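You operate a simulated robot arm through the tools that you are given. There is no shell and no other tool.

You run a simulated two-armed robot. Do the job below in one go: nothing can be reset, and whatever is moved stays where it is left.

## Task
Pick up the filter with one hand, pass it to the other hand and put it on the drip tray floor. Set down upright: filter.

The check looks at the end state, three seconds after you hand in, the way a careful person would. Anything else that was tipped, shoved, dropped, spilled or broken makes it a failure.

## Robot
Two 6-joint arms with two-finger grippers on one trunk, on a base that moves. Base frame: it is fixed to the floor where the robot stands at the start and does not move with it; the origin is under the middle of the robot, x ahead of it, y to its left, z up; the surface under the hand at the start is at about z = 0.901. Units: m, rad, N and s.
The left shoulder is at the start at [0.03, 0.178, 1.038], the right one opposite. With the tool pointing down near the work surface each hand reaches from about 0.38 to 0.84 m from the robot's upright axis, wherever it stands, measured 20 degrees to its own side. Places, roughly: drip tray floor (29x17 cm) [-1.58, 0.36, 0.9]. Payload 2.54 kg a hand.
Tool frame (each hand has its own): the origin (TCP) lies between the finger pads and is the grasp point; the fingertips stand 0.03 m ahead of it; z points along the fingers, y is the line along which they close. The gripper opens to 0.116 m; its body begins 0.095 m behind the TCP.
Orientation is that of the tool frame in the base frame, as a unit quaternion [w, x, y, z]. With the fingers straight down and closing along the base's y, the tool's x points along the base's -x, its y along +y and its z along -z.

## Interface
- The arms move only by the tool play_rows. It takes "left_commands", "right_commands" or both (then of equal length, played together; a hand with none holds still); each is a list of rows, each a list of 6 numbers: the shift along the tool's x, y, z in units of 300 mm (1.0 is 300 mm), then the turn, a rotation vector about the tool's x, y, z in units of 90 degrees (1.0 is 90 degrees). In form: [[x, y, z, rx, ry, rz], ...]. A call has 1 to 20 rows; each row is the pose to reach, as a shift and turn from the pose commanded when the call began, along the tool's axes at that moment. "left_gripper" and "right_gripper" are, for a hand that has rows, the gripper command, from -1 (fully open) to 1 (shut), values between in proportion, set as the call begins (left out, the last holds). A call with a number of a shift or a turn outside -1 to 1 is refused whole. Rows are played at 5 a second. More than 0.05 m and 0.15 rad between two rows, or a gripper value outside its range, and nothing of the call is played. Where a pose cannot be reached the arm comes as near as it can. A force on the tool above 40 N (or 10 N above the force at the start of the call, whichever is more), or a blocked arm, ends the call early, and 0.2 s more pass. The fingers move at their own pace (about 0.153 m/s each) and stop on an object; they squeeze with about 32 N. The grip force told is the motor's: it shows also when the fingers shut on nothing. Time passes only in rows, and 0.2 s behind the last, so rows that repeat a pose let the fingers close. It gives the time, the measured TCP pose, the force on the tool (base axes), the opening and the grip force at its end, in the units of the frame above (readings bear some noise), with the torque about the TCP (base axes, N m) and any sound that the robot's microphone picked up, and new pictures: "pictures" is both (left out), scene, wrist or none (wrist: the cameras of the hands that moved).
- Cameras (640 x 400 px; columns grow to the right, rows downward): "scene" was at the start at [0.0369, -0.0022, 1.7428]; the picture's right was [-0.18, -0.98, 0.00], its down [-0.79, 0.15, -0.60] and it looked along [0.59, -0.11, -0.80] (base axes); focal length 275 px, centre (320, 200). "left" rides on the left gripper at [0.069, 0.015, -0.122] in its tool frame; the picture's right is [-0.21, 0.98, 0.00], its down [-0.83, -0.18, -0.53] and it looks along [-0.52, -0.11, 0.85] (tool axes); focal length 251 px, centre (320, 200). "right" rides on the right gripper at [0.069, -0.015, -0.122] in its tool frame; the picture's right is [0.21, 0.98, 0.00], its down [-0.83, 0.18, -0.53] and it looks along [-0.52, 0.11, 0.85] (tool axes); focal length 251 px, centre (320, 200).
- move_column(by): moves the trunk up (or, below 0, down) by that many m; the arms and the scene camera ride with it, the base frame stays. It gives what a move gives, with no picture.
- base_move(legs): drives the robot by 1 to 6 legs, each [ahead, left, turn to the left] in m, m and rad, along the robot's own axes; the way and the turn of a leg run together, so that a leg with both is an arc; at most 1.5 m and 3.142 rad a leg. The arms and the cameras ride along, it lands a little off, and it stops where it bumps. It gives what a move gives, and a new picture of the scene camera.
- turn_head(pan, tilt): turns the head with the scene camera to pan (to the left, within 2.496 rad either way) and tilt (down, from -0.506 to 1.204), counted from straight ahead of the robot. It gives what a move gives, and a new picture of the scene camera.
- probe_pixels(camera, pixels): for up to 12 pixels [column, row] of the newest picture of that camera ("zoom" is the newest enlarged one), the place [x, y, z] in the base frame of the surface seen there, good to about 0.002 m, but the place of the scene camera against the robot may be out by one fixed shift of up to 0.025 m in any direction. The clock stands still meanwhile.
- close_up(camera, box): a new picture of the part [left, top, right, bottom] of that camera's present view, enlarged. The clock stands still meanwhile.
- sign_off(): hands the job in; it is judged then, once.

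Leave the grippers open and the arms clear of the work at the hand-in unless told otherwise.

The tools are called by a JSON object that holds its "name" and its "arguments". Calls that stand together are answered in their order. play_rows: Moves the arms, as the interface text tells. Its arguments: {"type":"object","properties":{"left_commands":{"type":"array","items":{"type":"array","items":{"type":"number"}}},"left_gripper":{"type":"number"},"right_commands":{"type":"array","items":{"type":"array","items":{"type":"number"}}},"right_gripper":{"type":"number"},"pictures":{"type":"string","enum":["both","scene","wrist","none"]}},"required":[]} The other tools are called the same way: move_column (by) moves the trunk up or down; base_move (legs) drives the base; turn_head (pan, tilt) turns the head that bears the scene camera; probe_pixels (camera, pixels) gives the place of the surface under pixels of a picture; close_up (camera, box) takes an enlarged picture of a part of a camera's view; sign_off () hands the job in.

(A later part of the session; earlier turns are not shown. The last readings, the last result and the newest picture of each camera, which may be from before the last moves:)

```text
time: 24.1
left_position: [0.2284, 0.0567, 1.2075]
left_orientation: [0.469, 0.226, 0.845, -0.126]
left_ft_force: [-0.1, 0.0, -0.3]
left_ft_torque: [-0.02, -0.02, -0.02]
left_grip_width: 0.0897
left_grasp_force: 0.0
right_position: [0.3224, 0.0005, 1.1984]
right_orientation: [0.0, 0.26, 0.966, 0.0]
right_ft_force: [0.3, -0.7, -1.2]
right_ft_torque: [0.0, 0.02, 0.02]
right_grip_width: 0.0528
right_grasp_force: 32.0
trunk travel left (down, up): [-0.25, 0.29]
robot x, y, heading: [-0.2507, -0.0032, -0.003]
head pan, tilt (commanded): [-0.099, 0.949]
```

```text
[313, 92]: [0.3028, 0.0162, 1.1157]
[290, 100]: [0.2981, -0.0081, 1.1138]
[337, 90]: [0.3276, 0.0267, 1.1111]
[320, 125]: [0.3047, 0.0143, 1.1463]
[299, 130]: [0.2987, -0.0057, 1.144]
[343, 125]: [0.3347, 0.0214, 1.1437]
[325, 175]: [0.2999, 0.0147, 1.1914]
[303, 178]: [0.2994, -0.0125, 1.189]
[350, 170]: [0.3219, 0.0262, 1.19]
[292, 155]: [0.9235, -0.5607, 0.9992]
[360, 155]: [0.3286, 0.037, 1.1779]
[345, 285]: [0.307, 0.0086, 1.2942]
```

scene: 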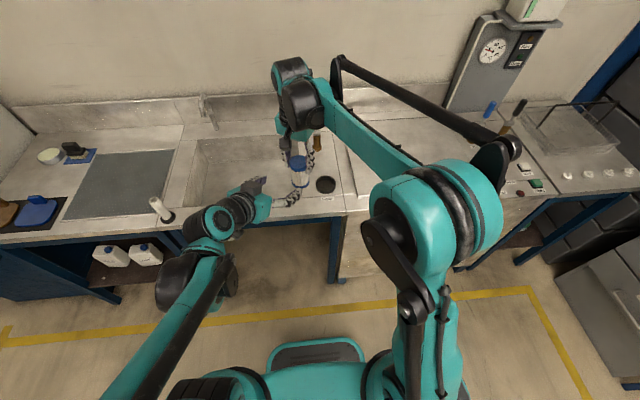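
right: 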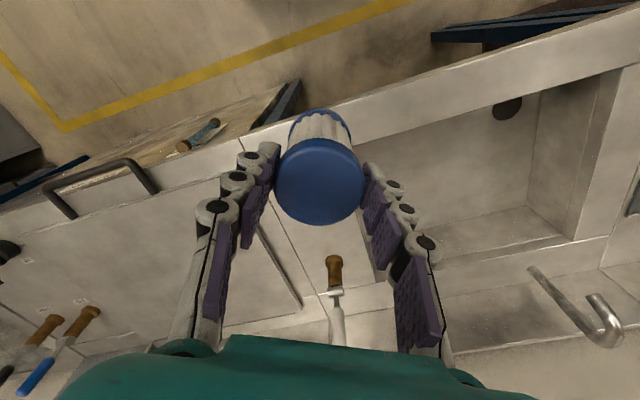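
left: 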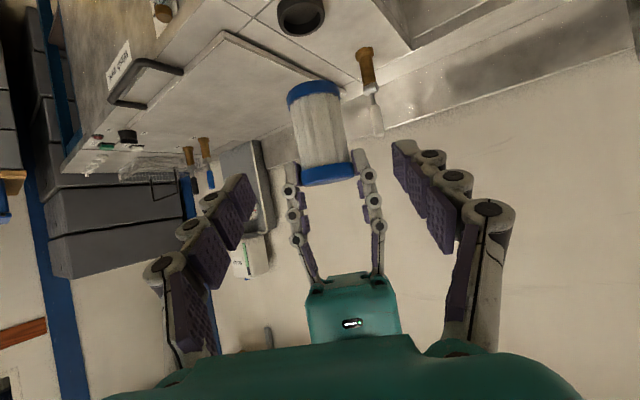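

The filter lines up within about 2–3 mm. Going in along the left approach axis, 9 cm first, then a check.

{"name": "play_rows", "arguments": {"left_commands": [[-0.001, 0, 0.05, 0, 0, 0], [-0.002, 0, 0.1, 0, 0, 0], [-0.003, 0, 0.15, 0, 0, 0], [-0.004, 0, 0.2, 0, 0, 0], [-0.004, 0, 0.25, 0, 0, 0], [-0.004, 0, 0.3, 0, 0, 0], [-0.004, 0, 0.3, 0, 0, 0]]}}

```text
time: 25.7
left_position: [0.2944, 0.0167, 1.1631]
left_orientation: [0.469, 0.226, 0.845, -0.125]
left_ft_force: [-0.8, -0.6, 0.0]
left_ft_torque: [0.0, 0.03, 0.02]
left_grip_width: 0.0897
left_grasp_force: 0.2
right_position: [0.3224, 0.0016, 1.1987]
right_orientation: [0.0, 0.259, 0.966, 0.0]
right_ft_force: [0.4, 0.3, -1.4]
right_ft_torque: [0.02, -0.03, -0.02]
right_grip_width: 0.0527
right_grasp_force: 32.1
trunk travel left (down, up): [-0.25, 0.29]
robot x, y, heading: [-0.2495, 0.0045, 0.001]
head pan, tilt (commanded): [-0.099, 0.949]
```

scene: 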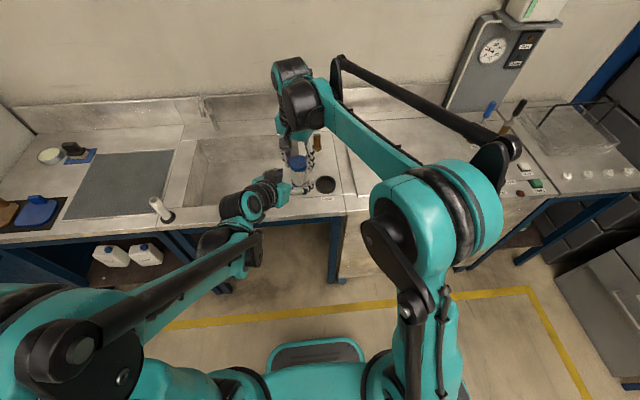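
left: 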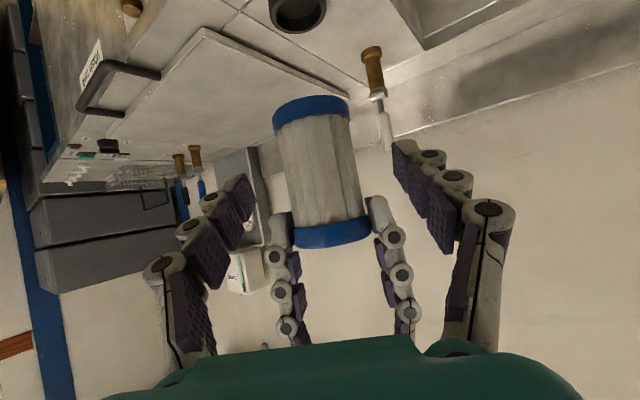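

The filter is centred between the left fingers (midline about 322) and there is no contact. Advancing the last 3.7 cm slowly.

{"name": "play_rows", "arguments": {"left_commands": [[0, 0, 0.03, 0, 0, 0], [0, 0, 0.06, 0, 0, 0], [0.001, 0, 0.09, 0, 0, 0], [0.002, 0, 0.11, 0, 0, 0], [0.003, 0, 0.126, 0, 0, 0], [0.003, 0, 0.126, 0, 0, 0]]}}

```text
time: 27.1
left_position: [0.322, 0.0017, 1.1406]
left_orientation: [0.468, 0.226, 0.845, -0.125]
left_ft_force: [0.1, -0.1, -0.2]
left_ft_torque: [0.02, 0.04, -0.02]
left_grip_width: 0.0901
left_grasp_force: 0.2
right_position: [0.3217, 0.0003, 1.1996]
right_orientation: [0.001, 0.259, 0.966, 0.001]
right_ft_force: [-0.6, -0.2, -1.9]
right_ft_torque: [-0.01, -0.01, -0.04]
right_grip_width: 0.0529
right_grasp_force: 32.2
trunk travel left (down, up): [-0.25, 0.29]
robot x, y, heading: [-0.2483, -0.0, 0.002]
head pan, tilt (commanded): [-0.099, 0.949]
```

scene: 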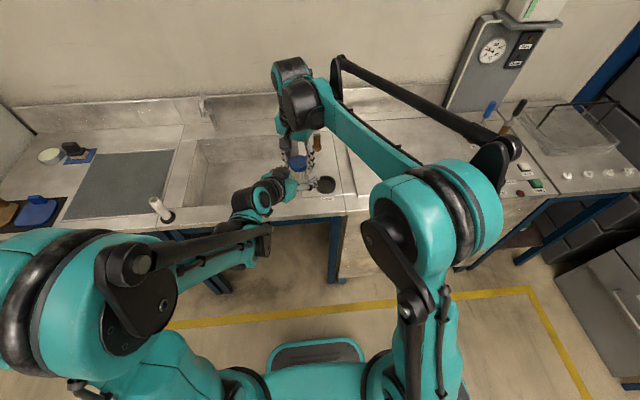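
left: 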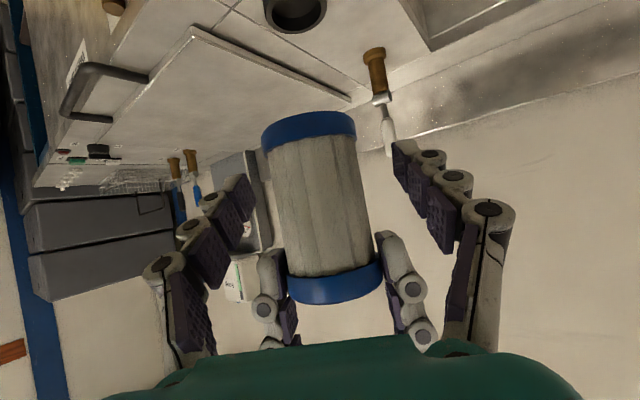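

The left TCP is at (0.322, 0.002, 1.141), around the middle-lower body. Closing the left gripper on the body while the right still holds the cap.

{"name": "play_rows", "arguments": {"left_commands": [[0, 0, 0, 0, 0, 0], [0, 0, 0, 0, 0, 0], [0, 0, 0, 0, 0, 0], [0, 0, 0, 0, 0, 0]], "left_gripper": 1}}

```text
time: 28.1
left_position: [0.3223, 0.0015, 1.1406]
left_orientation: [0.469, 0.226, 0.845, -0.125]
left_ft_force: [-12.1, -5.3, 6.6]
left_ft_torque: [0.08, -0.18, -0.09]
left_grip_width: 0.0519
left_grasp_force: 32.1
right_position: [0.3243, -0.0, 1.1987]
right_orientation: [0.001, 0.259, 0.966, 0.001]
right_ft_force: [12.3, 4.4, -8.3]
right_ft_torque: [0.22, -0.57, 0.04]
right_grip_width: 0.0526
right_grasp_force: 31.6
trunk travel left (down, up): [-0.25, 0.29]
robot x, y, heading: [-0.2495, 0.0007, -0.001]
head pan, tilt (commanded): [-0.099, 0.949]
```

scene: 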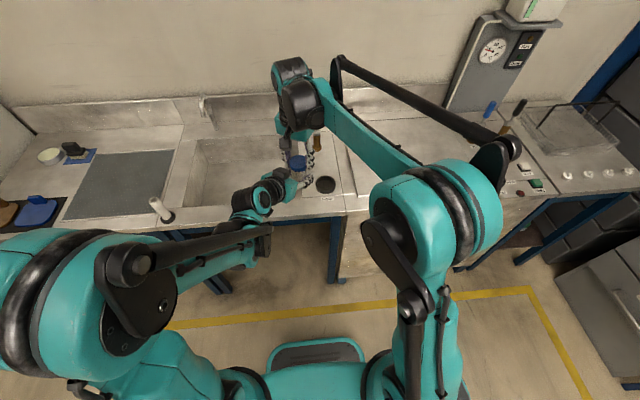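
left: 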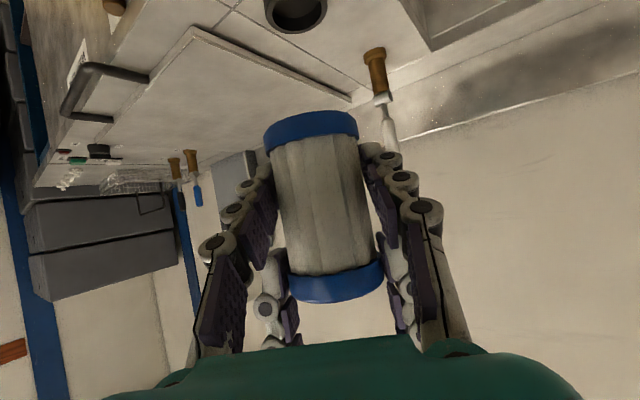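

Both hands hold the filter now: left 0.052 m at 32 N, right 0.053 m at 32 N, with about 14 N of mild strain between them. I'll open the right hand while the left holds.

{"name": "play_rows", "arguments": {"right_commands": [[0, 0, 0, 0, 0, 0], [0, 0, 0, 0, 0, 0], [0, 0, 0, 0, 0, 0]], "right_gripper": -0.55}}

```text
time: 28.9
left_position: [0.322, 0.0023, 1.1404]
left_orientation: [0.468, 0.226, 0.845, -0.125]
left_ft_force: [-0.2, 0.8, 0.4]
left_ft_torque: [0.02, 0.0, -0.01]
left_grip_width: 0.0521
left_grasp_force: 31.8
right_position: [0.3221, -0.0008, 1.2004]
right_orientation: [0.0, 0.259, 0.966, 0.0]
right_ft_force: [0.1, 0.3, -0.4]
right_ft_torque: [-0.01, 0.0, -0.03]
right_grip_width: 0.0898
right_grasp_force: 0.0
trunk travel left (down, up): [-0.25, 0.29]
robot x, y, heading: [-0.2523, 0.0004, 0.002]
head pan, tilt (commanded): [-0.099, 0.949]
```

scene: 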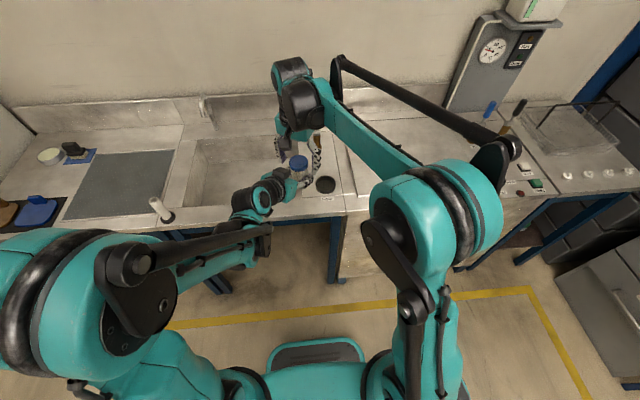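
right: 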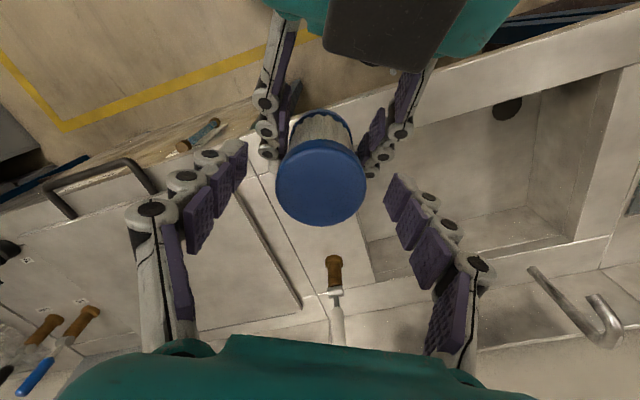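

The left hand alone holds the filter now (0.052 m, 32 N) and the strain is gone. Raising the right hand straight up by 13 cm, off the cap.

{"name": "play_rows", "arguments": {"right_commands": [[0, 0, -0.05, 0, 0, 0], [0, 0, -0.11, 0, 0, 0], [0, 0, -0.18, 0, 0, 0], [0, 0, -0.25, 0, 0, 0], [0, 0, -0.32, 0, 0, 0], [0, 0, -0.4, 0, 0, 0], [0, 0, -0.44, 0, 0, 0], [0, 0, -0.44, 0, 0, 0]]}}

```text
time: 30.7
left_position: [0.3216, 0.0009, 1.1399]
left_orientation: [0.468, 0.226, 0.845, -0.125]
left_ft_force: [-1.0, 0.4, -0.6]
left_ft_torque: [-0.02, -0.01, 0.0]
left_grip_width: 0.0521
left_grasp_force: 32.0
right_position: [0.3209, 0.001, 1.3319]
right_orientation: [0.0, 0.259, 0.966, 0.001]
right_ft_force: [-0.2, 0.0, -0.4]
right_ft_torque: [-0.03, -0.01, 0.0]
right_grip_width: 0.0899
right_grasp_force: 0.0
trunk travel left (down, up): [-0.25, 0.29]
robot x, y, heading: [-0.2512, -0.003, 0.001]
head pan, tilt (commanded): [-0.099, 0.949]
```

scene: 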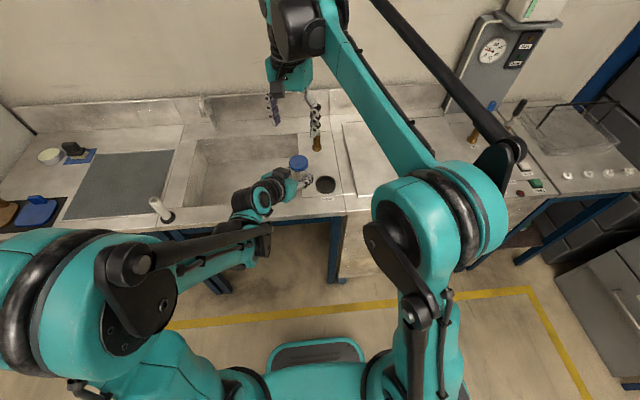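
right: 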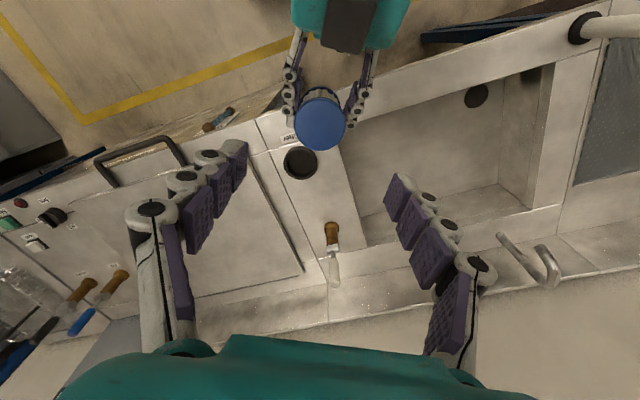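

The hand-over worked. I'll check from the right camera whether the filter's cap plane is still level, with the cap at about (320,124).

{"name": "close_up", "arguments": {"camera": "right", "box": [270, 80, 370, 160]}}

{"name": "probe_pixels", "arguments": {"camera": "right", "pixels": [[320, 125], [303, 125], [338, 125], [320, 110], [320, 142], [308, 114], [333, 114], [308, 138], [333, 138]]}}

{"name": "close_up", "arguments": {"camera": "left", "box": [200, 80, 440, 330]}}

```text
5.00 times, centred on (320, 120) of right
```

zoom: 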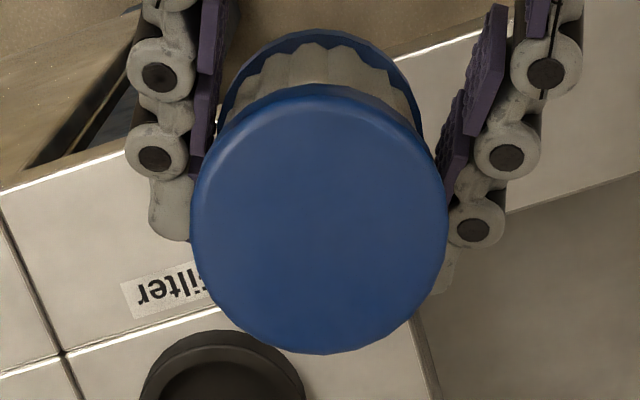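

```text
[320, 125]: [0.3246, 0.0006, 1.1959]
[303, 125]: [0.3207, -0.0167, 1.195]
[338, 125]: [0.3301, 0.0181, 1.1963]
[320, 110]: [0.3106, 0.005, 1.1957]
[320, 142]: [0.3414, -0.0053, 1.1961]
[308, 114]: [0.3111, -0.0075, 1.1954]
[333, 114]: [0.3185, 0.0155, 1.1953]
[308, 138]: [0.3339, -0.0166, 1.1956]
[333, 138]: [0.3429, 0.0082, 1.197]
```

```text
1.60 times, centred on (320, 205) of left
```

zoom: 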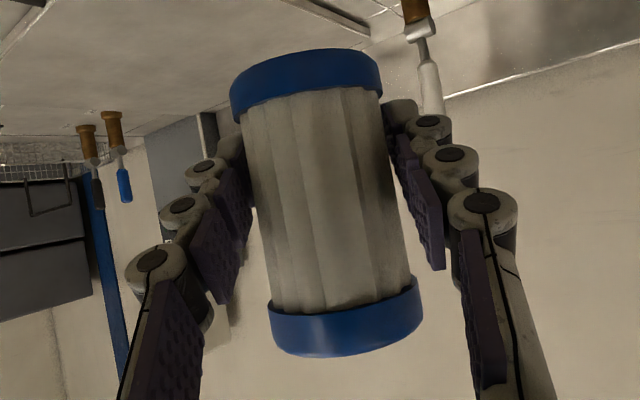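

The cap is level (1.195–1.197 m all round), so the filter sits upright in the left hand, with its bottom about 36 mm below the left TCP. Next I'll park the right hand to the right and bring its yaw back, then look right to check the swing room.

{"name": "play_rows", "arguments": {"right_commands": [[-0.015, -0.119, 0.0, 0, 0, -0.0417], [-0.03, -0.238, 0.0, 0, 0, -0.0833], [-0.045, -0.356, 0.02, 0, 0, -0.125], [-0.06, -0.475, 0.04, 0, 0, -0.1667], [-0.075, -0.594, 0.06, 0, 0, -0.2083], [-0.09, -0.713, 0.08, 0, 0, -0.25], [-0.105, -0.831, 0.1, 0, 0, -0.2917], [-0.12, -0.95, 0.1, 0, 0, -0.3333], [-0.12, -0.95, 0.1, 0, 0, -0.3333]], "pictures": "scene"}}

{"name": "turn_head", "arguments": {"pan": -1.5, "tilt": 0.7}}

```text
time: 32.7
left_position: [0.3227, 0.002, 1.1402]
left_orientation: [0.468, 0.226, 0.845, -0.126]
left_ft_force: [0.5, 0.3, 0.8]
left_ft_torque: [-0.01, 0.04, 0.0]
left_grip_width: 0.0519
left_grasp_force: 32.0
right_position: [0.2125, -0.2642, 1.3001]
right_orientation: [0.0, -0.001, 1.0, 0.0]
right_ft_force: [0.4, -0.2, 0.2]
right_ft_torque: [0.02, 0.02, -0.02]
right_grip_width: 0.09
right_grasp_force: 0.2
trunk travel left (down, up): [-0.25, 0.29]
robot x, y, heading: [-0.2518, 0.0022, 0.004]
head pan, tilt (commanded): [-0.099, 0.949]
```

scene: 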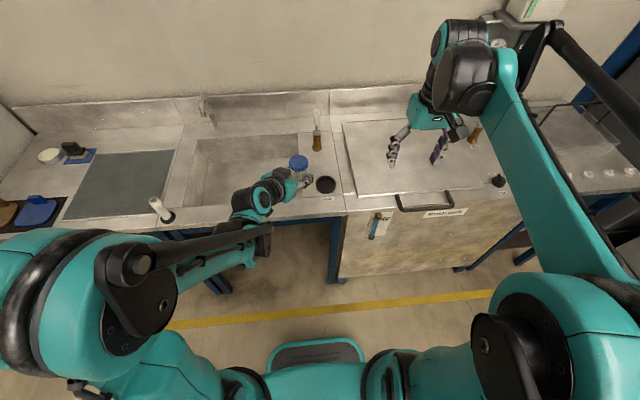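

```text
time: 34.3
left_position: [0.3229, 0.0018, 1.1405]
left_orientation: [0.468, 0.226, 0.845, -0.126]
left_ft_force: [0.0, -1.0, 0.6]
left_ft_torque: [0.01, 0.02, 0.02]
left_grip_width: 0.0521
left_grasp_force: 32.0
right_position: [0.2119, -0.2644, 1.3008]
right_orientation: [-0.001, 0.0, 1.0, 0.0]
right_ft_force: [0.1, -1.2, -0.3]
right_ft_torque: [0.0, -0.01, -0.02]
right_grip_width: 0.09
right_grasp_force: 0.0
trunk travel left (down, up): [-0.25, 0.29]
robot x, y, heading: [-0.2546, -0.0009, 0.002]
head pan, tilt (commanded): [-1.499, 0.7]
```

scene: 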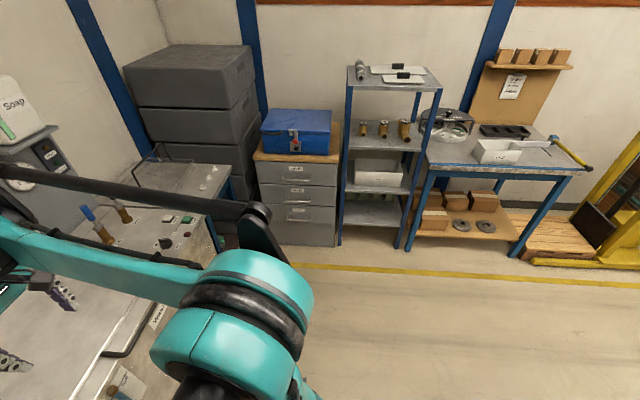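

{"name": "probe_pixels", "arguments": {"camera": "scene", "pixels": [[295, 240], [342, 240], [405, 245], [215, 245], [400, 268], [195, 180], [120, 200], [240, 290], [262, 225], [300, 340]]}}

{"name": "turn_head", "arguments": {"pan": -0.7, "tilt": 0.8}}

```text
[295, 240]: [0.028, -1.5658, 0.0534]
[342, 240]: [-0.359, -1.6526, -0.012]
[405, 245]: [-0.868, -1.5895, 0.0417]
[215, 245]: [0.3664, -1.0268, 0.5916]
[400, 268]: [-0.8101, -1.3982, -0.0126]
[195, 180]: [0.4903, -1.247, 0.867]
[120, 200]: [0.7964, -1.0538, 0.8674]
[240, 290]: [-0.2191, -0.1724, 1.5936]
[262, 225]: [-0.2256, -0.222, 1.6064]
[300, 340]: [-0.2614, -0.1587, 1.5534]
```

```text
time: 35.4
left_position: [0.3211, 0.0025, 1.1406]
left_orientation: [0.469, 0.226, 0.845, -0.125]
left_ft_force: [-0.3, 0.2, 0.9]
left_ft_torque: [0.0, 0.03, 0.0]
left_grip_width: 0.0515
left_grasp_force: 32.0
right_position: [0.2124, -0.2652, 1.3015]
right_orientation: [0.0, 0.0, 1.0, 0.0]
right_ft_force: [-0.6, -0.1, -0.7]
right_ft_torque: [0.02, 0.02, -0.01]
right_grip_width: 0.0901
right_grasp_force: 0.1
trunk travel left (down, up): [-0.25, 0.29]
robot x, y, heading: [-0.2513, 0.0026, 0.001]
head pan, tilt (commanded): [-0.7, 0.799]
```

scene: 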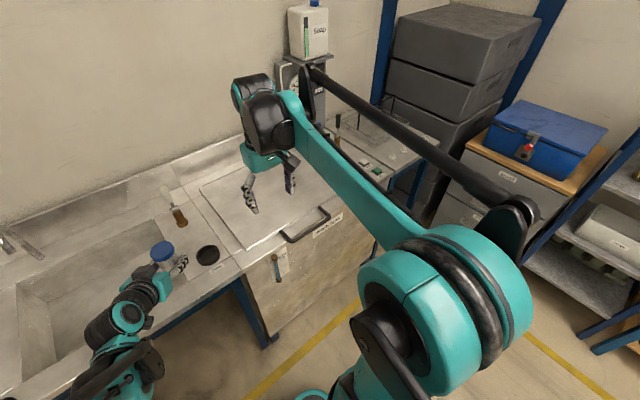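

Right of the robot everything is more than 1.4 m away in y and the counter is below the hands. Turning the base 90° to the right in place.

{"name": "base_move", "arguments": {"legs": [[0, 0, -1.571]]}}

```text
time: 39.6
left_position: [-0.2473, -0.5745, 1.1404]
left_orientation: [0.244, 0.756, 0.44, -0.419]
left_ft_force: [-0.1, 0.2, 0.7]
left_ft_torque: [-0.02, 0.01, -0.03]
left_grip_width: 0.052
left_grasp_force: 31.8
right_position: [-0.5143, -0.4654, 1.3003]
right_orientation: [0.001, 0.704, 0.71, -0.001]
right_ft_force: [0.5, 0.2, -0.8]
right_ft_torque: [0.01, -0.02, 0.03]
right_grip_width: 0.09
right_grasp_force: 0.1
trunk travel left (down, up): [-0.25, 0.29]
robot x, y, heading: [-0.2525, 0.0022, -1.567]
head pan, tilt (commanded): [-0.7, 0.799]
```

scene: 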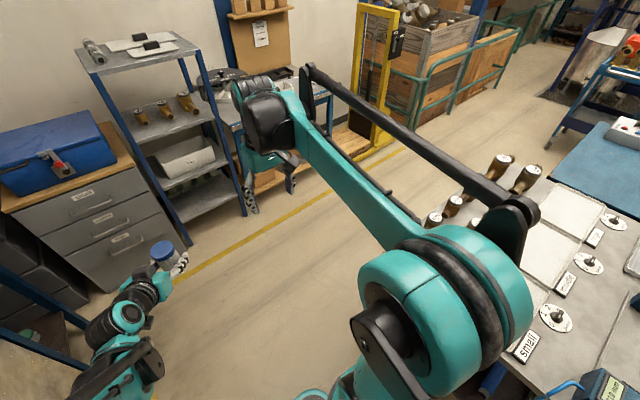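

The heading is −1.567 and the filter is still held at 0.052 m. Driving back 1.2 m (towards +y), then 1.34 m to the right (towards −x) along the free aisle. The hands stay off the table at y≈0.62.

{"name": "base_move", "arguments": {"legs": [[-1.2, 0, 0], [0, -1.34, 0]]}}

```text
time: 51.9
left_position: [-1.5791, 0.5994, 1.14]
left_orientation: [0.246, 0.754, 0.444, -0.417]
left_ft_force: [0.3, 0.0, 0.2]
left_ft_torque: [-0.02, -0.01, -0.01]
left_grip_width: 0.0518
left_grasp_force: 32.1
right_position: [-1.8484, 0.7053, 1.2999]
right_orientation: [0.001, 0.701, 0.713, 0.0]
right_ft_force: [-0.2, -0.4, 0.2]
right_ft_torque: [-0.03, -0.01, -0.01]
right_grip_width: 0.0899
right_grasp_force: 0.0
trunk travel left (down, up): [-0.25, 0.29]
robot x, y, heading: [-1.5935, 1.1737, -1.548]
head pan, tilt (commanded): [-0.7, 0.799]
```

scene: 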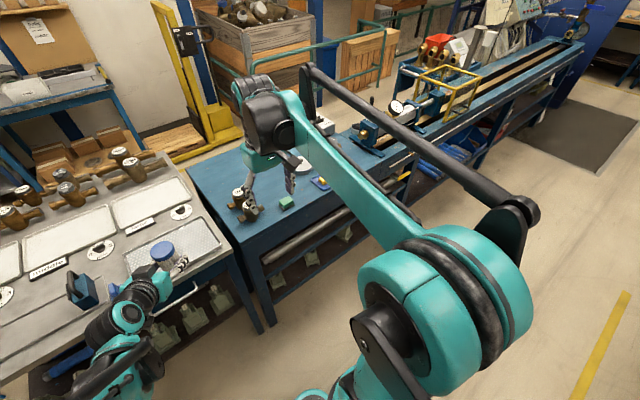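

The robot is at (−1.594, 1.174), heading −1.548. Looking straight ahead at the tray before closing in.

{"name": "turn_head", "arguments": {"pan": 0.15, "tilt": 0.85}}

```text
time: 53.1
left_position: [-1.5795, 0.5999, 1.1412]
left_orientation: [0.246, 0.754, 0.444, -0.418]
left_ft_force: [-0.2, -0.4, 0.1]
left_ft_torque: [-0.01, 0.02, -0.01]
left_grip_width: 0.052
left_grasp_force: 32.4
right_position: [-1.8484, 0.7055, 1.3007]
right_orientation: [-0.001, 0.701, 0.713, 0.0]
right_ft_force: [0.1, 0.9, 0.5]
right_ft_torque: [-0.03, -0.01, 0.02]
right_grip_width: 0.09
right_grasp_force: 0.1
trunk travel left (down, up): [-0.25, 0.29]
robot x, y, heading: [-1.5882, 1.1711, -1.547]
head pan, tilt (commanded): [0.15, 0.85]
```

scene: 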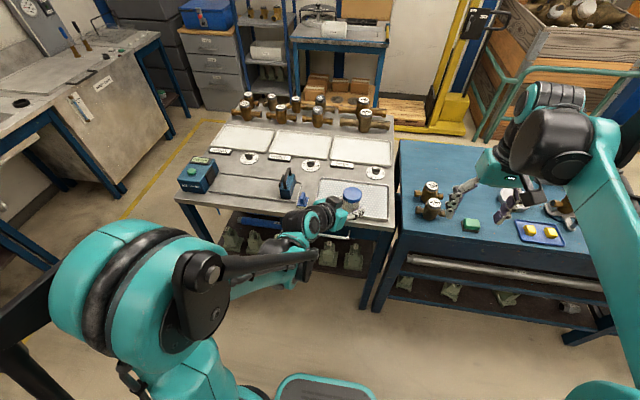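

{"name": "close_up", "arguments": {"camera": "scene", "box": [250, 140, 450, 265]}}

```text
3.20 times, centred on (350, 202) of scene
```

zoom: 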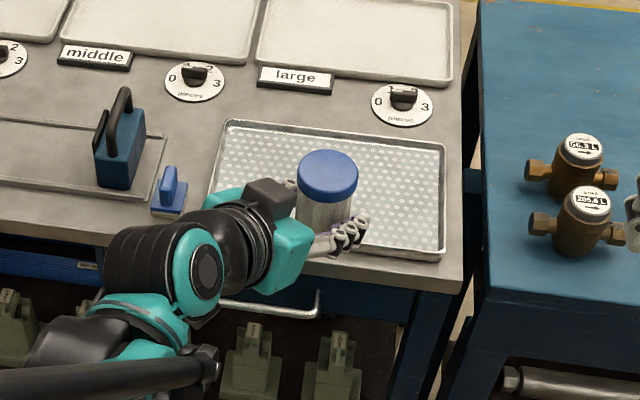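

{"name": "probe_pixels", "arguments": {"camera": "zoom", "pixels": [[228, 123], [444, 147], [442, 257], [215, 185], [260, 165], [400, 200], [400, 160], [122, 92], [168, 172], [450, 275], [328, 175], [405, 95]]}}

```text
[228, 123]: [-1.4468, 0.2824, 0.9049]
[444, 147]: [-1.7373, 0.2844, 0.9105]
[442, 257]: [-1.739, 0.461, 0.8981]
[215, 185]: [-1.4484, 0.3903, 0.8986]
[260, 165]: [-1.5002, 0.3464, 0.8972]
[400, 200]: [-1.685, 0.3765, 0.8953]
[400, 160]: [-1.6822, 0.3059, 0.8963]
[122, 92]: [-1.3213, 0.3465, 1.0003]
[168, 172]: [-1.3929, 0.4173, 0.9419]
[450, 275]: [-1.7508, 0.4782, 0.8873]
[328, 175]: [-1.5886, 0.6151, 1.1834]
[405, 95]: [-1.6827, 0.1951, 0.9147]
```

In the base frame the scene camera reads off by about (−0.007, +0.016, −0.012), the same as at the pick. Corrected, the tray interior is x −1.73…−1.44 and y 0.27…0.44, with its floor at about 0.9085 and its rim at about 0.92. The sled handle tops out near 1.01 and the blue knob at (−1.386, 0.40) near 0.955. The filter bottom at 1.104 clears all of it. Driving 0.23 m ahead.

{"name": "base_move", "arguments": {"legs": [[0.23, 0, 0]]}}

```text
time: 54.8
left_position: [-1.5792, 0.3712, 1.1401]
left_orientation: [0.245, 0.755, 0.442, -0.419]
left_ft_force: [0.6, -1.2, -2.7]
left_ft_torque: [0.02, -0.04, 0.0]
left_grip_width: 0.052
left_grasp_force: 31.9
right_position: [-1.847, 0.4786, 1.2999]
right_orientation: [0.0, 0.702, 0.712, 0.0]
right_ft_force: [0.0, -0.6, -0.1]
right_ft_torque: [0.03, 0.01, 0.0]
right_grip_width: 0.09
right_grasp_force: 0.2
trunk travel left (down, up): [-0.25, 0.29]
robot x, y, heading: [-1.5888, 0.9458, -1.557]
head pan, tilt (commanded): [0.15, 0.85]
```

scene: 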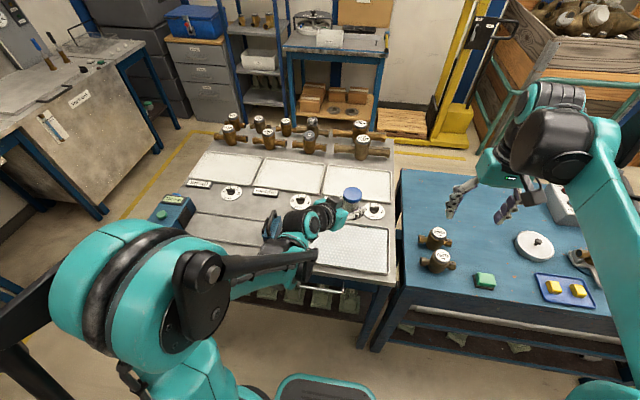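

The left TCP is now at (−1.579, 0.371, 1.140), above the tray. Checking the view from the left camera and how the sled stands against the arm.

{"name": "close_up", "arguments": {"camera": "left", "box": [0, 0, 640, 400]}}

{"name": "close_up", "arguments": {"camera": "right", "box": [0, 0, 640, 400]}}

{"name": "close_up", "arguments": {"camera": "scene", "box": [230, 150, 430, 300]}}

```text
1.00 times, centred on (320, 200) of left (not enlarged: the box is as wide or as high as the picture)
```

zoom: 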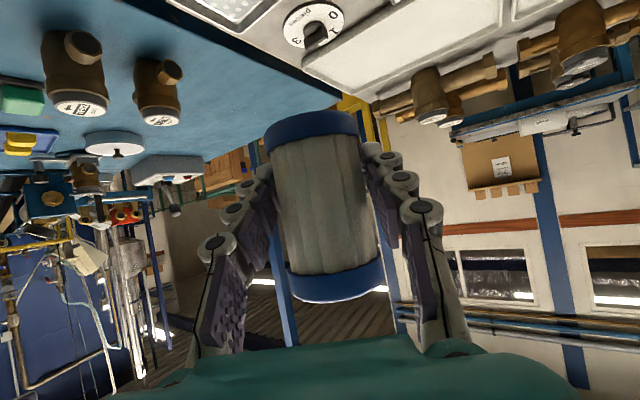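

```text
1.00 times, centred on (320, 200) of right (not enlarged: the box is as wide or as high as the picture)
```

zoom: 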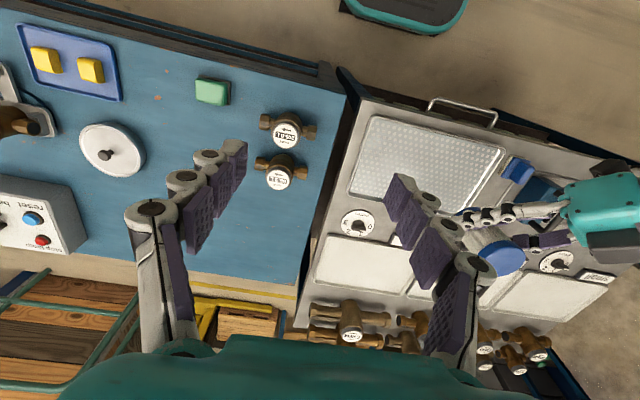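

```text
2.67 times, centred on (330, 225) of scene
```

zoom: 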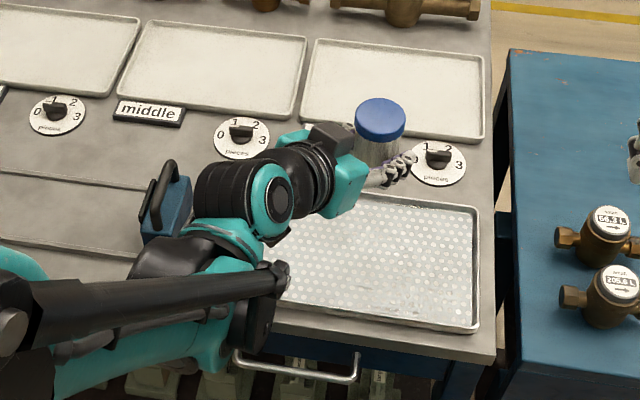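

The right camera sees the whole tray. I'll enlarge that view and probe the tray with the wrist camera, whose place is accurate.

{"name": "close_up", "arguments": {"camera": "right", "box": [330, 80, 570, 230]}}

```text
2.67 times, centred on (450, 155) of right
```

zoom: 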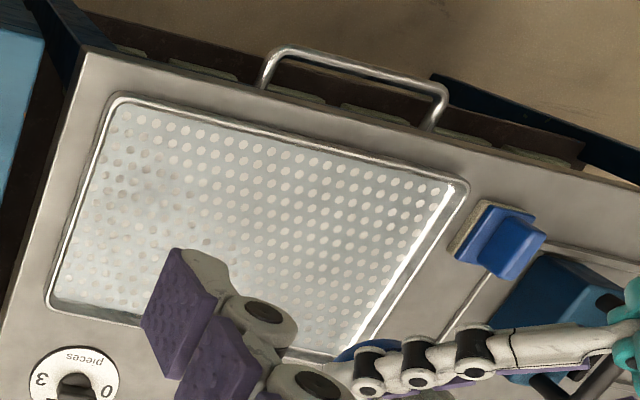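

{"name": "probe_pixels", "arguments": {"camera": "zoom", "pixels": [[118, 98], [466, 185], [50, 305], [130, 120], [440, 195], [75, 295], [345, 345], [250, 200], [330, 260], [500, 235], [40, 250], [515, 232]]}}

```text
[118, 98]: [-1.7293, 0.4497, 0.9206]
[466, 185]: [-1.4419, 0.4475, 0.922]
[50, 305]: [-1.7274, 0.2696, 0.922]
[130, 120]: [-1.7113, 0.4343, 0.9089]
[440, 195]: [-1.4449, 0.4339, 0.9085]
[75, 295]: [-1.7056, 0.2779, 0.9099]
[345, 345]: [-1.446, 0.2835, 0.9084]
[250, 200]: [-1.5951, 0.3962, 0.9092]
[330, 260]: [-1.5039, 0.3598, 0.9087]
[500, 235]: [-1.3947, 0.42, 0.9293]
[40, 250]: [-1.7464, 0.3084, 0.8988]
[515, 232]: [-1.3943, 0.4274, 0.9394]
```

From the wrist camera the tray floor is at z=0.909 and its rim at 0.921; the interior is x −1.715…−1.445, y 0.278…0.436, with its centre at (−1.582, 0.357). Before lowering, I'll probe the left wrist and forearm to be sure they clear the sled and the table edge.

{"name": "close_up", "arguments": {"camera": "scene", "box": [150, 150, 430, 325]}}

```text
2.29 times, centred on (290, 238) of scene
```

zoom: 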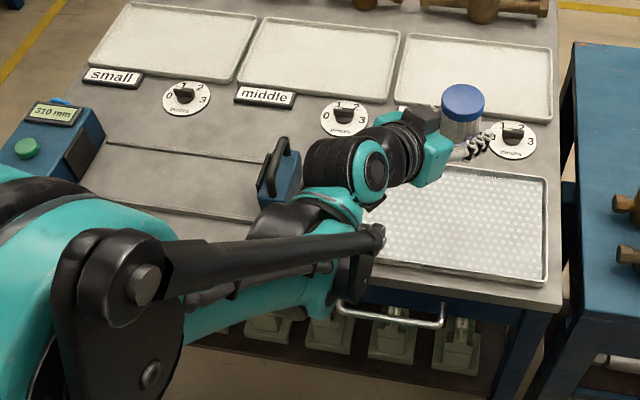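

{"name": "probe_pixels", "arguments": {"camera": "zoom", "pixels": [[432, 150], [405, 150], [375, 170], [330, 160], [335, 205], [285, 215], [375, 240], [350, 280], [250, 255], [200, 320], [330, 300], [140, 285]]}}

```text
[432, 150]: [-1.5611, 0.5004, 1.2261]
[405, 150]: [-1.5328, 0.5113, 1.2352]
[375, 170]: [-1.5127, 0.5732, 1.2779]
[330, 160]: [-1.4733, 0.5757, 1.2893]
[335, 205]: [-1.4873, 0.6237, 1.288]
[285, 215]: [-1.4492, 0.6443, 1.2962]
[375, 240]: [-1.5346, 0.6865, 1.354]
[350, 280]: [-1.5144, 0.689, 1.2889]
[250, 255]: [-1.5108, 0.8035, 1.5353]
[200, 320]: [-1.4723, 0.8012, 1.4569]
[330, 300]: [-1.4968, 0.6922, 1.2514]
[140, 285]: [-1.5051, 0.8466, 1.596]
```

The wrist is at z≈1.28, the forearm rises from there to an elbow at 1.58, and both stay near x≈−1.5, well clear of the sled. Lowering the filter to about 3 cm above the tray floor, centred over the tray.

{"name": "play_rows", "arguments": {"left_commands": [[0.05, 0.001, 0.037, 0, 0, 0], [0.105, 0.002, 0.077, 0, 0, 0], [0.16, 0.003, 0.118, 0, 0, 0], [0.217, 0.004, 0.16, 0, 0, 0], [0.274, 0.005, 0.202, 0, 0, 0], [0.331, 0.006, 0.244, 0, 0, 0], [0.388, 0.0065, 0.286, 0, 0, 0], [0.445, 0.007, 0.328, 0, 0, 0], [0.445, 0.007, 0.328, 0, 0, 0]]}}

```text
time: 56.8
left_position: [-1.5886, 0.3305, 1.0153]
left_orientation: [0.245, 0.755, 0.442, -0.418]
left_ft_force: [0.1, -0.1, -1.1]
left_ft_torque: [0.0, 0.0, 0.02]
left_grip_width: 0.052
left_grasp_force: 32.0
left hand out of reach, approached as far as the arm can: row 5, 6, 7, 8, 9
right_position: [-1.8465, 0.481, 1.301]
right_orientation: [0.001, 0.702, 0.713, -0.001]
right_ft_force: [-0.4, 0.6, -0.5]
right_ft_torque: [-0.02, 0.03, 0.03]
right_grip_width: 0.0901
right_grasp_force: 0.1
trunk travel left (down, up): [-0.25, 0.29]
robot x, y, heading: [-1.5883, 0.9479, -1.558]
head pan, tilt (commanded): [0.15, 0.85]
```

scene: 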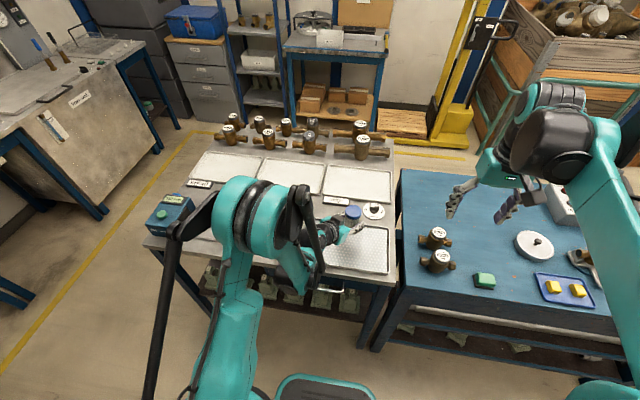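
left: 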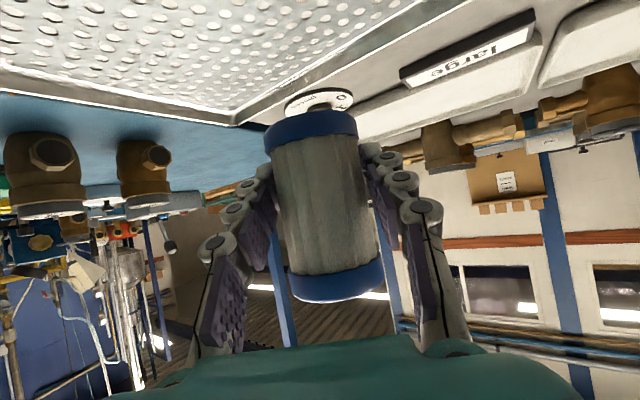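

The left arm reached its inner limit and stopped at (−1.589, 0.331, 1.015) without touching anything. I'll raise the hand back to a comfortable height and lower the trunk instead.

{"name": "play_rows", "arguments": {"left_commands": [[-0.055, 0, -0.034, 0, 0, 0], [-0.11, 0, -0.069, 0, 0, 0], [-0.165, 0, -0.103, 0, 0, 0], [-0.22, 0, -0.137, 0, 0, 0], [-0.275, 0, -0.172, 0, 0, 0], [-0.33, 0, -0.206, 0, 0, 0], [-0.385, 0, -0.24, 0, 0, 0], [-0.439, 0, -0.274, 0, 0, 0], [-0.439, 0, -0.274, 0, 0, 0]]}}

```text
time: 58.8
left_position: [-1.5911, 0.3302, 1.1685]
left_orientation: [0.245, 0.755, 0.443, -0.418]
left_ft_force: [-0.1, 0.9, -1.8]
left_ft_torque: [0.02, -0.01, 0.01]
left_grip_width: 0.0521
left_grasp_force: 31.7
right_position: [-1.8464, 0.4793, 1.3007]
right_orientation: [-0.001, 0.702, 0.712, 0.0]
right_ft_force: [0.7, 0.1, -0.4]
right_ft_torque: [-0.01, 0.0, 0.0]
right_grip_width: 0.0899
right_grasp_force: 0.0
trunk travel left (down, up): [-0.25, 0.29]
robot x, y, heading: [-1.5908, 0.9472, -1.558]
head pan, tilt (commanded): [0.15, 0.85]
```

scene: 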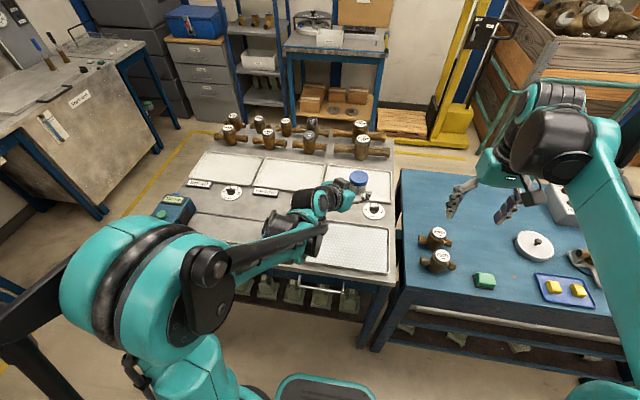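
left: 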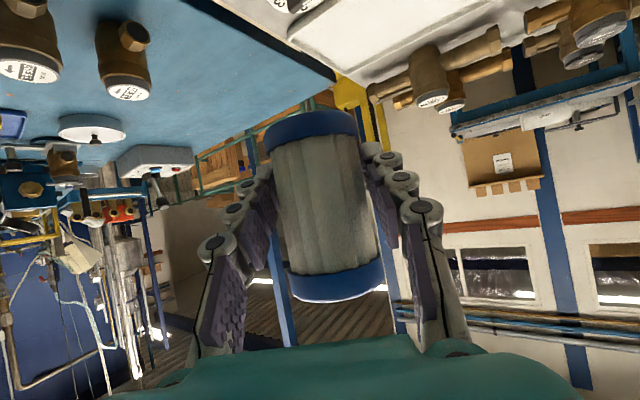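

The hand is back up at (−1.591, 0.330, 1.169) with the grip unchanged. Next I'll raise the right hand 10 cm as a margin over the meters and back the base 3 cm to centre the filter over the tray. After that comes the trunk.

{"name": "play_rows", "arguments": {"right_commands": [[0, 0, -0.07, 0, 0, 0], [0, 0, -0.14, 0, 0, 0], [0, 0, -0.21, 0, 0, 0], [0, 0, -0.28, 0, 0, 0], [0, 0, -0.333, 0, 0, 0], [0, 0, -0.333, 0, 0, 0]], "pictures": "none"}}

{"name": "base_move", "arguments": {"legs": [[-0.03, 0, 0]]}}

```text
time: 60.2
left_position: [-1.5905, 0.3311, 1.168]
left_orientation: [0.245, 0.755, 0.443, -0.418]
left_ft_force: [-0.4, -0.2, -1.9]
left_ft_torque: [0.03, 0.01, -0.01]
left_grip_width: 0.0519
left_grasp_force: 32.0
right_position: [-1.8466, 0.4793, 1.4008]
right_orientation: [0.001, 0.701, 0.713, 0.0]
right_ft_force: [-0.3, -0.3, -0.6]
right_ft_torque: [0.01, 0.01, -0.05]
right_grip_width: 0.0898
right_grasp_force: 0.0
trunk travel left (down, up): [-0.25, 0.29]
robot x, y, heading: [-1.5884, 0.9476, -1.557]
head pan, tilt (commanded): [0.15, 0.85]
```

```text
time: 61.0
left_position: [-1.5902, 0.3604, 1.1668]
left_orientation: [0.245, 0.755, 0.442, -0.419]
left_ft_force: [-0.4, 0.7, -1.9]
left_ft_torque: [0.0, 0.0, -0.01]
left_grip_width: 0.0521
left_grasp_force: 31.7
right_position: [-1.846, 0.5067, 1.4015]
right_orientation: [0.0, 0.703, 0.711, 0.0]
right_ft_force: [-0.5, -0.3, -0.2]
right_ft_torque: [-0.01, 0.02, 0.01]
right_grip_width: 0.0898
right_grasp_force: 0.0
trunk travel left (down, up): [-0.25, 0.29]
robot x, y, heading: [-1.5889, 0.9769, -1.554]
head pan, tilt (commanded): [0.15, 0.85]
```

scene: 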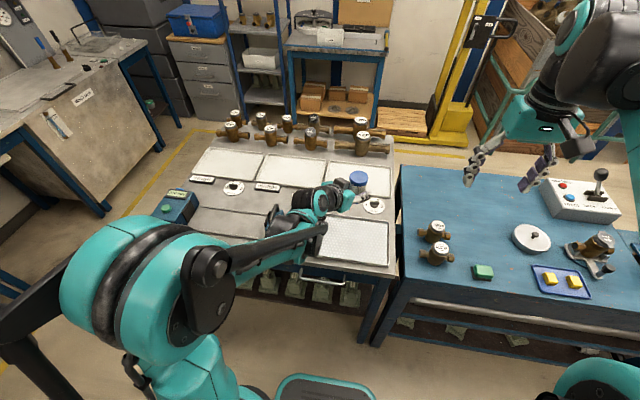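

The filter is centred over the tray at about (−1.5915, 0.358). Lowering the trunk by 0.17 m, which brings the filter bottom to about 5 cm above the tray floor.

{"name": "move_column", "arguments": {"by": -0.17}}

{"name": "close_up", "arguments": {"camera": "left", "box": [0, 0, 640, 400]}}

{"name": "close_up", "arguments": {"camera": "scene", "box": [200, 130, 440, 280]}}

```text
time: 63.0
left_position: [-1.5908, 0.3618, 0.9983]
left_orientation: [0.245, 0.755, 0.442, -0.418]
left_ft_force: [0.1, 0.1, -1.0]
left_ft_torque: [0.01, 0.0, 0.0]
left_grip_width: 0.0519
left_grasp_force: 32.3
right_position: [-1.8456, 0.5075, 1.2304]
right_orientation: [-0.001, 0.701, 0.713, 0.0]
right_ft_force: [-0.8, -0.5, 0.0]
right_ft_torque: [-0.02, -0.03, 0.01]
right_grip_width: 0.0898
right_grasp_force: 0.1
trunk travel left (down, up): [-0.08, 0.46]
robot x, y, heading: [-1.5909, 0.9737, -1.56]
head pan, tilt (commanded): [0.15, 0.85]
```

```text
1.00 times, centred on (320, 200) of left (not enlarged: the box is as wide or as high as the picture)
```

zoom: 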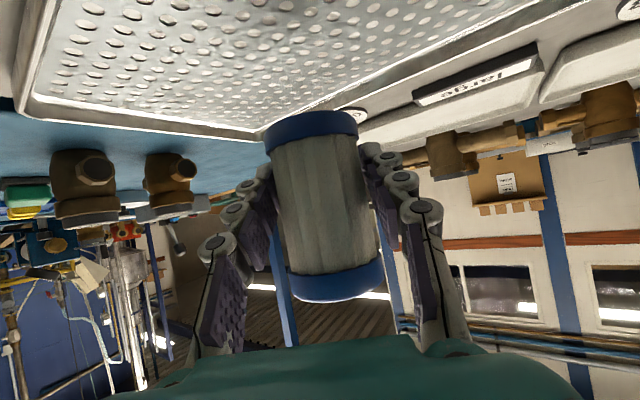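

```text
2.67 times, centred on (320, 205) of scene
```

zoom: 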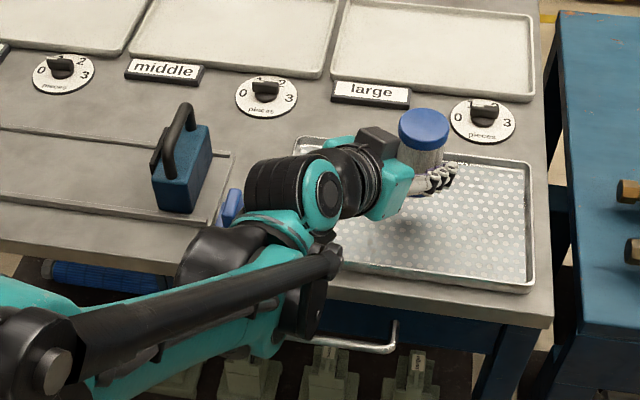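

The filter is about 5 cm above the middle of the tray, and the sled and blue knob are clear of the wrist. Lowering with the arm by 4.5 cm.

{"name": "play_rows", "arguments": {"left_commands": [[0.026, 0, 0.016, 0, 0, 0], [0.052, 0, 0.032, 0, 0, 0], [0.078, 0, 0.049, 0, 0, 0], [0.104, 0, 0.065, 0, 0, 0], [0.1274, 0, 0.0797, 0, 0, 0], [0.1274, 0, 0.0797, 0, 0, 0]]}}

```text
time: 64.4
left_position: [-1.5912, 0.361, 0.9518]
left_orientation: [0.244, 0.755, 0.442, -0.419]
left_ft_force: [0.0, -0.1, -1.2]
left_ft_torque: [-0.01, -0.02, 0.03]
left_grip_width: 0.052
left_grasp_force: 32.3
right_position: [-1.8462, 0.5091, 1.2315]
right_orientation: [-0.001, 0.702, 0.712, 0.0]
right_ft_force: [0.6, 0.8, 0.2]
right_ft_torque: [0.0, 0.02, -0.01]
right_grip_width: 0.0898
right_grasp_force: 0.1
trunk travel left (down, up): [-0.08, 0.46]
robot x, y, heading: [-1.5886, 0.9783, -1.556]
head pan, tilt (commanded): [0.15, 0.85]
```

scene: 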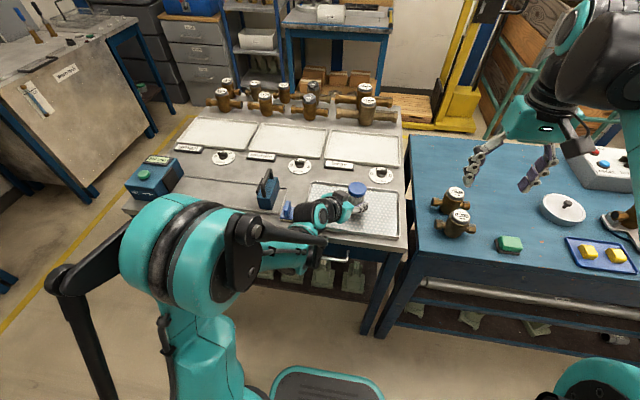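
left: 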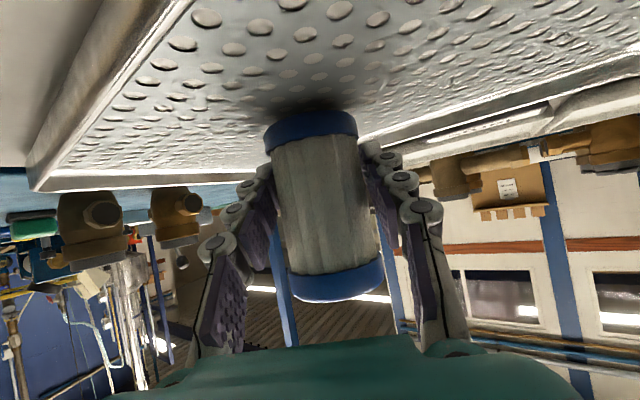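

{"name": "close_up", "arguments": {"camera": "left", "box": [230, 70, 400, 180]}}

{"name": "probe_pixels", "arguments": {"camera": "left", "pixels": [[310, 115], [290, 119], [335, 114], [310, 135], [310, 200], [320, 285], [345, 280], [300, 285], [250, 100], [380, 100], [310, 90], [220, 140]]}}

```text
3.64 times, centred on (315, 125) of left
```

zoom: 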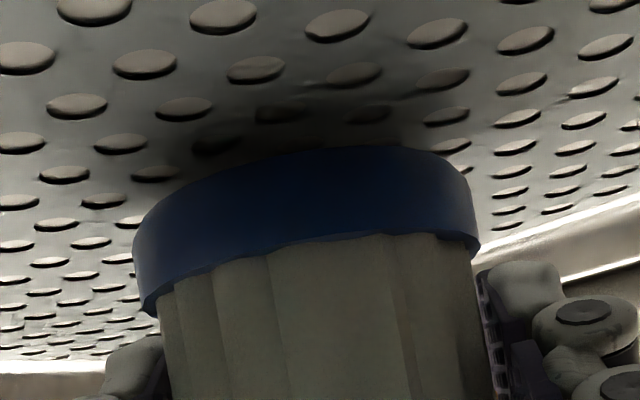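

```text
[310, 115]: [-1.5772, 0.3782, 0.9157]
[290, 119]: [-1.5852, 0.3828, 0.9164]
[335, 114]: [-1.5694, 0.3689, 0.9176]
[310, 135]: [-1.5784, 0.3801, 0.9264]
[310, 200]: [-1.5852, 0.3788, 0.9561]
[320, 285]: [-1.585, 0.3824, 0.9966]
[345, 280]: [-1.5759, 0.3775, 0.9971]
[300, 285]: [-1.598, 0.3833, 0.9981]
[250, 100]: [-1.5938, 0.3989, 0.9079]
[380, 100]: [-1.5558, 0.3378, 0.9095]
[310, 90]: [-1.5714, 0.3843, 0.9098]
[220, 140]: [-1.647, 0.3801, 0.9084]
```

The filter bottom is at z≈0.915 and the floor at 0.909. The flange and cap points fit one vertical axis, so the filter is upright. Lowering 6 mm in 1 mm rows and watching the force.

{"name": "play_rows", "arguments": {"left_commands": [[0.0028, 0, 0.0018, 0, 0, 0], [0.0057, 0, 0.0035, 0, 0, 0], [0.0085, 0, 0.0053, 0, 0, 0], [0.0113, 0, 0.0071, 0, 0, 0], [0.0142, 0, 0.0089, 0, 0, 0], [0.017, 0, 0.0106, 0, 0, 0], [0.017, 0, 0.0106, 0, 0, 0]], "pictures": "wrist"}}

```text
time: 66.0
left_position: [-1.5888, 0.3606, 0.9462]
left_orientation: [0.245, 0.754, 0.443, -0.418]
left_ft_force: [0.3, 0.0, -1.5]
left_ft_torque: [0.01, 0.01, -0.01]
left_grip_width: 0.052
left_grasp_force: 32.1
right_position: [-1.8465, 0.5082, 1.2306]
right_orientation: [0.001, 0.703, 0.712, 0.0]
right_ft_force: [-0.8, 0.3, 0.2]
right_ft_torque: [0.01, 0.01, -0.03]
right_grip_width: 0.0897
right_grasp_force: 0.1
trunk travel left (down, up): [-0.08, 0.46]
robot x, y, heading: [-1.5868, 0.9751, -1.558]
head pan, tilt (commanded): [0.15, 0.85]
```

left: 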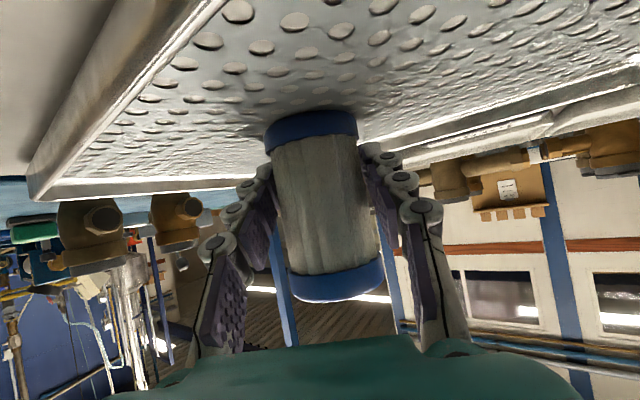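

There is no contact yet (force steady at −1.5 N). Two more millimetres.

{"name": "play_rows", "arguments": {"left_commands": [[0.0014, 0, 0.0009, 0, 0, 0], [0.0028, 0, 0.0018, 0, 0, 0], [0.0042, 0, 0.0027, 0, 0, 0], [0.0042, 0, 0.0027, 0, 0, 0]], "pictures": "wrist"}}

```text
time: 67.0
left_position: [-1.59, 0.3595, 0.9442]
left_orientation: [0.245, 0.755, 0.443, -0.418]
left_ft_force: [1.8, 0.1, 2.6]
left_ft_torque: [0.07, -0.04, 0.0]
left_grip_width: 0.0524
left_grasp_force: 32.2
right_position: [-1.8467, 0.5072, 1.2303]
right_orientation: [0.0, 0.703, 0.712, 0.0]
right_ft_force: [-0.3, -0.6, 0.2]
right_ft_torque: [0.0, -0.05, 0.03]
right_grip_width: 0.0896
right_grasp_force: 0.1
trunk travel left (down, up): [-0.08, 0.46]
robot x, y, heading: [-1.5873, 0.9752, -1.551]
head pan, tilt (commanded): [0.15, 0.85]
```

left: 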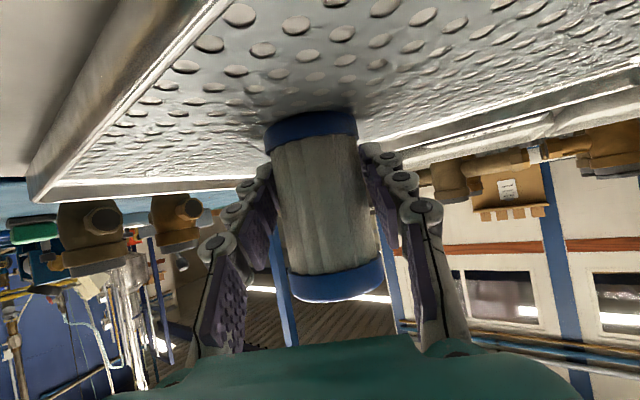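

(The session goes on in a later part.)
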